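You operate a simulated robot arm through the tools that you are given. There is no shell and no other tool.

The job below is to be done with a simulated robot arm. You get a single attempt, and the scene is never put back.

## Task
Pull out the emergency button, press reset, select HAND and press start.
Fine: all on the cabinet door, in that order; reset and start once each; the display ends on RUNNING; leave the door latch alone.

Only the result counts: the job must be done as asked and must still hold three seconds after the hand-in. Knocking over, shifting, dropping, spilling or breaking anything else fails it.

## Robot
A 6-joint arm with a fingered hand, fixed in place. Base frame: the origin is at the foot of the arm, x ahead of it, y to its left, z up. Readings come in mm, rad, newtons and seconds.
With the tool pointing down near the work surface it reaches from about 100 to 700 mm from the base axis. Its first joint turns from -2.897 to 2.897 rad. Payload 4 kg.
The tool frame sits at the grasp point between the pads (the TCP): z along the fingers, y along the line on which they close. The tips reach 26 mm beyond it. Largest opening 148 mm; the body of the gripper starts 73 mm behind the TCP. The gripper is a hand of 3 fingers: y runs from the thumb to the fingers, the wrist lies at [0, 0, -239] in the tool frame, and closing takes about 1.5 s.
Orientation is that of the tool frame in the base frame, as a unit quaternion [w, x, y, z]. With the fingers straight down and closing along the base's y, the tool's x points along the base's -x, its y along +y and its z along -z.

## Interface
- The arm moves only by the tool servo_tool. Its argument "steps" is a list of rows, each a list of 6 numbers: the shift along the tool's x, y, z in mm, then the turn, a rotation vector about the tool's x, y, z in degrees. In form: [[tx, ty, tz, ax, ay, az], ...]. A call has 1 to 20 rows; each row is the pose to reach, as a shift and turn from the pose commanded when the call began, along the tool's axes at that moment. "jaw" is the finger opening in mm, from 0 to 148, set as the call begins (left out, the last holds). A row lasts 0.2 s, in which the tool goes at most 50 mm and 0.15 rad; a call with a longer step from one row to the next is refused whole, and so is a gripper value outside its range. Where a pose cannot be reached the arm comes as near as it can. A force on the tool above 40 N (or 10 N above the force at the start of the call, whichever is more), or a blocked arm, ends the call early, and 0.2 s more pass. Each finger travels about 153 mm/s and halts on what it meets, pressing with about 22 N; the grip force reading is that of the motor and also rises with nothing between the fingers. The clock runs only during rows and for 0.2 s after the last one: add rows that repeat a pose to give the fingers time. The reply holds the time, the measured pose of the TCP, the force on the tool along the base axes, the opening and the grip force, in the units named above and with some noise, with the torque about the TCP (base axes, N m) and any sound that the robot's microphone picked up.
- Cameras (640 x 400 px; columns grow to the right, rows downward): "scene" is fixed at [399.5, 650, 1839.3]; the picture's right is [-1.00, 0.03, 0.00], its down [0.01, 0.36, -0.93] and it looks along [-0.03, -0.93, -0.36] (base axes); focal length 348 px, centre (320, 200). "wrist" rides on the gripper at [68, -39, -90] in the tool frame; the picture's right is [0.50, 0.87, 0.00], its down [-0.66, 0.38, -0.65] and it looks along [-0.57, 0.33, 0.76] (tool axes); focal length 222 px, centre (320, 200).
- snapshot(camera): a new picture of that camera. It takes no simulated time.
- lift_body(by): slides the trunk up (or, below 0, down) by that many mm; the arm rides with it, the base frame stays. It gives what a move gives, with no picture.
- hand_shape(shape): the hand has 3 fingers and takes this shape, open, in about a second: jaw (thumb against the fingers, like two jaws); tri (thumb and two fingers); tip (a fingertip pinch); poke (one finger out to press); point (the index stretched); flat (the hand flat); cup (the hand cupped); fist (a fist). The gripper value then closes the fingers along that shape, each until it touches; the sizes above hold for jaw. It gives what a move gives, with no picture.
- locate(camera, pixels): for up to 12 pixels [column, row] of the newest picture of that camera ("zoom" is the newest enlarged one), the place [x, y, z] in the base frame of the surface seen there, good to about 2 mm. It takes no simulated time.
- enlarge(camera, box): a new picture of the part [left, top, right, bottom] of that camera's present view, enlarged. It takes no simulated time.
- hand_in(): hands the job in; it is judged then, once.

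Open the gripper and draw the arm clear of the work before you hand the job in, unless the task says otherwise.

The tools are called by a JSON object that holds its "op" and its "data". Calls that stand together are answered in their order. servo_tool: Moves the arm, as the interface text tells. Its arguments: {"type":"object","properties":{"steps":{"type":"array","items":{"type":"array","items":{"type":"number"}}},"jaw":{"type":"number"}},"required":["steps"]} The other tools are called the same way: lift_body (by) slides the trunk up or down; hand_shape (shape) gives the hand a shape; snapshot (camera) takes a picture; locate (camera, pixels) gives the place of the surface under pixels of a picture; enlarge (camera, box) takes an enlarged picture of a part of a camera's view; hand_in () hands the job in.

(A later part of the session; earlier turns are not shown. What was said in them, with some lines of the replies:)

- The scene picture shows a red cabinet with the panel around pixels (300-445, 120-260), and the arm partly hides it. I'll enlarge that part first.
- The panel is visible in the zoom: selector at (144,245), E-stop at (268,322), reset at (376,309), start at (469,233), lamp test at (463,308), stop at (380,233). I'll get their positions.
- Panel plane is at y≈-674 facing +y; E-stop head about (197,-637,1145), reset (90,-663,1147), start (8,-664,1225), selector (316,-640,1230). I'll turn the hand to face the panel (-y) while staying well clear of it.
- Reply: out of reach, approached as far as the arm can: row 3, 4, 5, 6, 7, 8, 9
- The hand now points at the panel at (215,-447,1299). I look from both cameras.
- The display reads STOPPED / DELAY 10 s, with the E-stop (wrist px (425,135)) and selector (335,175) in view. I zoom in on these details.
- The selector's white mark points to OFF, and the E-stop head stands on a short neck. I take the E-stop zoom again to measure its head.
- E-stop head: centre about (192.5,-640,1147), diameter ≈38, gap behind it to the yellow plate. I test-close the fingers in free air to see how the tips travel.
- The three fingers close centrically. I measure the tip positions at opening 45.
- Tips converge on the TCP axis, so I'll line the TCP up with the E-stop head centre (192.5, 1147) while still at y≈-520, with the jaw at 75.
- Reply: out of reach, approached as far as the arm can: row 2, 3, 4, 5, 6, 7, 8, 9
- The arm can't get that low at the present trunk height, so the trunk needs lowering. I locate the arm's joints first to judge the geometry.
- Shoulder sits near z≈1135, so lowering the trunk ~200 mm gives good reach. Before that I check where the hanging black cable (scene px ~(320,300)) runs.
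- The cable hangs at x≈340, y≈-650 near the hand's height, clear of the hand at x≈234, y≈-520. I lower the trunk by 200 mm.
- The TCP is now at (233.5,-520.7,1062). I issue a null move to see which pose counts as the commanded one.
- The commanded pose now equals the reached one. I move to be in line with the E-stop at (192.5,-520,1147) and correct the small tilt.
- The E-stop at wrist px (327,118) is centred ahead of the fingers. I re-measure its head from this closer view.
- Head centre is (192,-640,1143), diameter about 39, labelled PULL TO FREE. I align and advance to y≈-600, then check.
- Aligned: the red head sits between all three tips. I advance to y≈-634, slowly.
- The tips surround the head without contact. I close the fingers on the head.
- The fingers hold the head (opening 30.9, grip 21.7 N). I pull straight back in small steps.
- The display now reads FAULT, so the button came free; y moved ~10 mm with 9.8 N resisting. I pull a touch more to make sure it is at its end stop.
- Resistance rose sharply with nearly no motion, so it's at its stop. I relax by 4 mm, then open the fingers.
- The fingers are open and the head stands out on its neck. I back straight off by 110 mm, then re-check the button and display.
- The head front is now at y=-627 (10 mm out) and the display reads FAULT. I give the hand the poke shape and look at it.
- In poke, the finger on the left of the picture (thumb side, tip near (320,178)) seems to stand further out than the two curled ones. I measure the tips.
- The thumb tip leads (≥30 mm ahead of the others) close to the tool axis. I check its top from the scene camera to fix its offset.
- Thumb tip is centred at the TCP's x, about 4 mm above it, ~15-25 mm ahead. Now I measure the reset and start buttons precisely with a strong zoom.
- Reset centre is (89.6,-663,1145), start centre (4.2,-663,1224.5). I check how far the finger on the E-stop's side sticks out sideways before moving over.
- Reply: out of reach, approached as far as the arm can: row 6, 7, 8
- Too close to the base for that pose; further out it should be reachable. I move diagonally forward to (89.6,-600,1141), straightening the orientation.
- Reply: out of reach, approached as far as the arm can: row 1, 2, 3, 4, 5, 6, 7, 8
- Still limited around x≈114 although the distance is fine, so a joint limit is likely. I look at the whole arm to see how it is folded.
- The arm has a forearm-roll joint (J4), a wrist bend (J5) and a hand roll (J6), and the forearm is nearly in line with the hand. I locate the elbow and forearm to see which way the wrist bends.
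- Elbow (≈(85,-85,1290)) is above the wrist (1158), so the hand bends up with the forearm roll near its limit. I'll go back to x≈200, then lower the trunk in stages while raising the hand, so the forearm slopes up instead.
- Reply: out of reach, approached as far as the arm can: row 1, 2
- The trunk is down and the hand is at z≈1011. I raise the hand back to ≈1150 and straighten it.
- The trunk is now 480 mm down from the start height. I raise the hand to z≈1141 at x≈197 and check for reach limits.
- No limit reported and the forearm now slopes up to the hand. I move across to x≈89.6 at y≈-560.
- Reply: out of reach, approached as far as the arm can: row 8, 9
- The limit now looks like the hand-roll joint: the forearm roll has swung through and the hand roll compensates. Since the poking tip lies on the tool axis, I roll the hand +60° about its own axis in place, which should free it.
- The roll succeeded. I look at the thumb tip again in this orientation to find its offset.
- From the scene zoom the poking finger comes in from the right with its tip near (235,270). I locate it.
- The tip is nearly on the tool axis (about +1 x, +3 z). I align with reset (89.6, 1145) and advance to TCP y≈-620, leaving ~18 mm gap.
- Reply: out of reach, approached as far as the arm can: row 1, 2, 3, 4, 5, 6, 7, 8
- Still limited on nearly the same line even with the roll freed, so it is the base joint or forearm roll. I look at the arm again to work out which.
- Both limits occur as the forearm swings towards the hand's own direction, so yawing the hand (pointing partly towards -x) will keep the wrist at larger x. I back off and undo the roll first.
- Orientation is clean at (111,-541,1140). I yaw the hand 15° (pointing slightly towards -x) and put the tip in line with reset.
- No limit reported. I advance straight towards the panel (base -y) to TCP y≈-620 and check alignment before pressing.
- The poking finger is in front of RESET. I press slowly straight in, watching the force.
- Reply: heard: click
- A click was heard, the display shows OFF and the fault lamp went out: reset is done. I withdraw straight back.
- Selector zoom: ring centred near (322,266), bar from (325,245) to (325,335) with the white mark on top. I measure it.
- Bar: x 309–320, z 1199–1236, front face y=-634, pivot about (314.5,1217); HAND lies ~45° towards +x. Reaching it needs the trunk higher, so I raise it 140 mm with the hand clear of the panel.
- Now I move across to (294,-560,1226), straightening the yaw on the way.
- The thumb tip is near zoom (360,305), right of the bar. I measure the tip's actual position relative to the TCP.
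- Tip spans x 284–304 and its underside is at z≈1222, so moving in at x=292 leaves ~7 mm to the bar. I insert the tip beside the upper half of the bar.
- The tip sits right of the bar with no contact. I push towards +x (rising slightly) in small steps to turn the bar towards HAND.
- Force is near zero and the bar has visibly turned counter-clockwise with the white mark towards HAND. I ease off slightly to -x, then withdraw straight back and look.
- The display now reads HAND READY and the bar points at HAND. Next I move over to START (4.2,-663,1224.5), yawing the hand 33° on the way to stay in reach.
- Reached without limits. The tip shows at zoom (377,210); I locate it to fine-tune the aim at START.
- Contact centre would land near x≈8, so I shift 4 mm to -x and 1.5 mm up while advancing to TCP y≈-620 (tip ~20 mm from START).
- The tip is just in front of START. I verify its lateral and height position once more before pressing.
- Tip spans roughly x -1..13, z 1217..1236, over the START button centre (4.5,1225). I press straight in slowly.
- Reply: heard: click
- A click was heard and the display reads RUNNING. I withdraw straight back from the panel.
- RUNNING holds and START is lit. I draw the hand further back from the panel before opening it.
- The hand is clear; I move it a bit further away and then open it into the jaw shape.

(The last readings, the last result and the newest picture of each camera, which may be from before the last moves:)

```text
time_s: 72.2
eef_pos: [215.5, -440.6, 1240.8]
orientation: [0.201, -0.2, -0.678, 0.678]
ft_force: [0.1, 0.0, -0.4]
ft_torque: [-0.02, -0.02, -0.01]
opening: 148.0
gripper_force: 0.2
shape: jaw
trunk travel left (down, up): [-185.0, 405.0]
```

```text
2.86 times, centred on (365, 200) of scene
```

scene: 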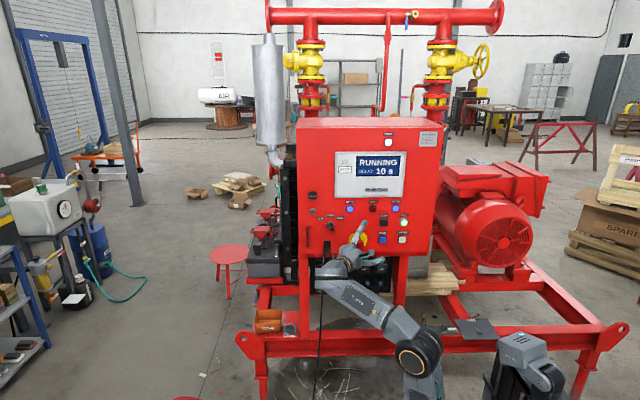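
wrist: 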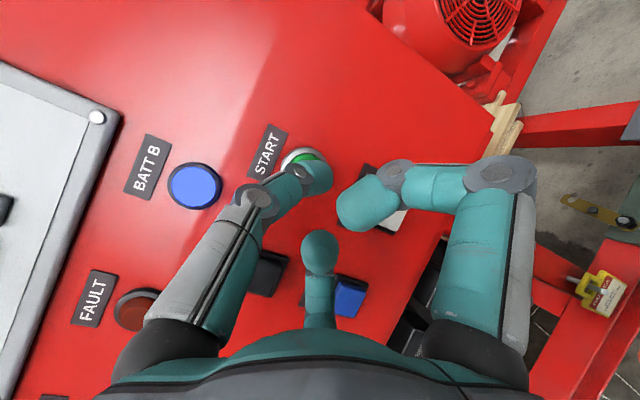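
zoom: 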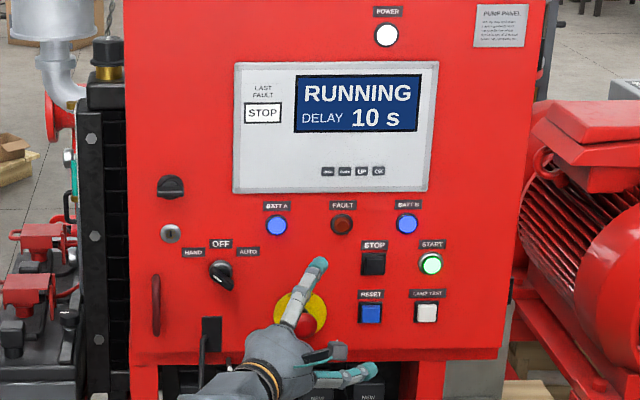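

RUNNING is shown, START lit, selector on HAND, E-stop out and the hand open and clear. I wait past the 10 s delay to make sure the state holds.

{"op": "servo_tool", "data": {"steps": [[0, 0, 0, 0, 0, 0], [0, 0, 0, 0, 0, 0], [0, 0, 0, 0, 0, 0], [0, 0, 0, 0, 0, 0], [0, 0, 0, 0, 0, 0], [0, 0, 0, 0, 0, 0], [0, 0, 0, 0, 0, 0], [0, 0, 0, 0, 0, 0], [0, 0, 0, 0, 0, 0], [0, 0, 0, 0, 0, 0], [0, 0, 0, 0, 0, 0], [0, 0, 0, 0, 0, 0], [0, 0, 0, 0, 0, 0], [0, 0, 0, 0, 0, 0], [0, 0, 0, 0, 0, 0], [0, 0, 0, 0, 0, 0], [0, 0, 0, 0, 0, 0], [0, 0, 0, 0, 0, 0], [0, 0, 0, 0, 0, 0], [0, 0, 0, 0, 0, 0]]}}

{"op": "enlarge", "data": {"camera": "scene", "box": [300, 130, 430, 270]}}

{"op": "snapshot", "data": {"camera": "wrist"}}

```text
time_s: 76.4
eef_pos: [216.4, -441.0, 1240.6]
orientation: [0.201, -0.199, -0.677, 0.679]
ft_force: [-1.2, -0.1, -0.6]
ft_torque: [-0.01, -0.02, 0.01]
opening: 147.7
gripper_force: 0.0
shape: jaw
trunk travel left (down, up): [-185.0, 405.0]
```

```text
2.86 times, centred on (365, 200) of scene
```

zoom: 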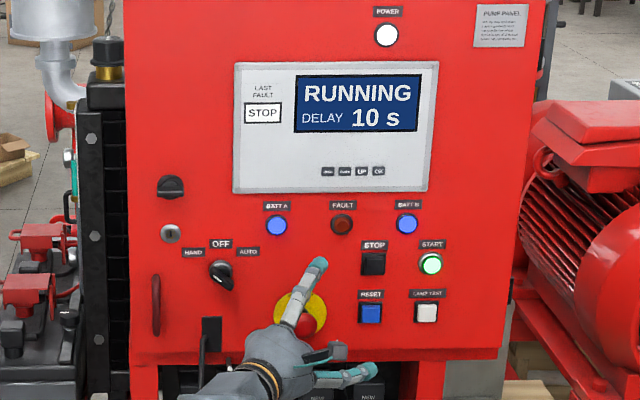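

```text
taken
```

wrist: 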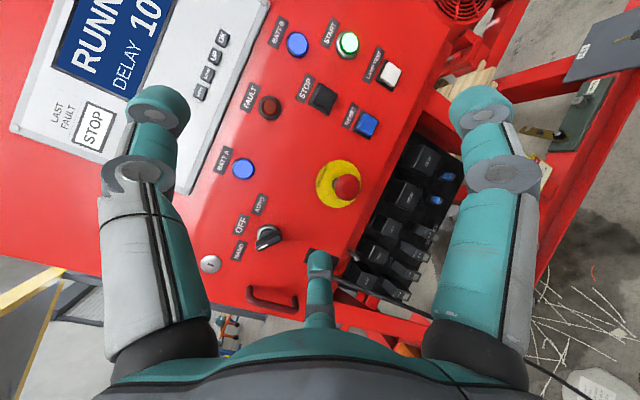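

The display still reads RUNNING over 11 s after start, the E-stop is out, the selector points to HAND, and the open hand is clear of the panel with nothing disturbed. I hand the job in.

{"op": "hand_in", "data": {}}

```text
The job is handed in.
```

The job is done and handed in. The cabinet display read RUNNING and still did more than 11 seconds after start.

| Step | What I did | Display after |
|---|---|---|
| Emergency button | Pulled out until it stopped, about 10 mm; it stayed out | FAULT |
| Reset | Pressed once, click heard; the fault lamp went out | OFF |
| Selector | Turned from OFF to HAND | HAND READY |
| Start | Pressed once, click heard; the start button lit | RUNNING |

I didn't touch the door latch, and nothing looked moved or knocked over in the last pictures. The hand is open and well back from the door. The trunk is still 340 mm below its starting height, because the arm could not reach the buttons from higher up.
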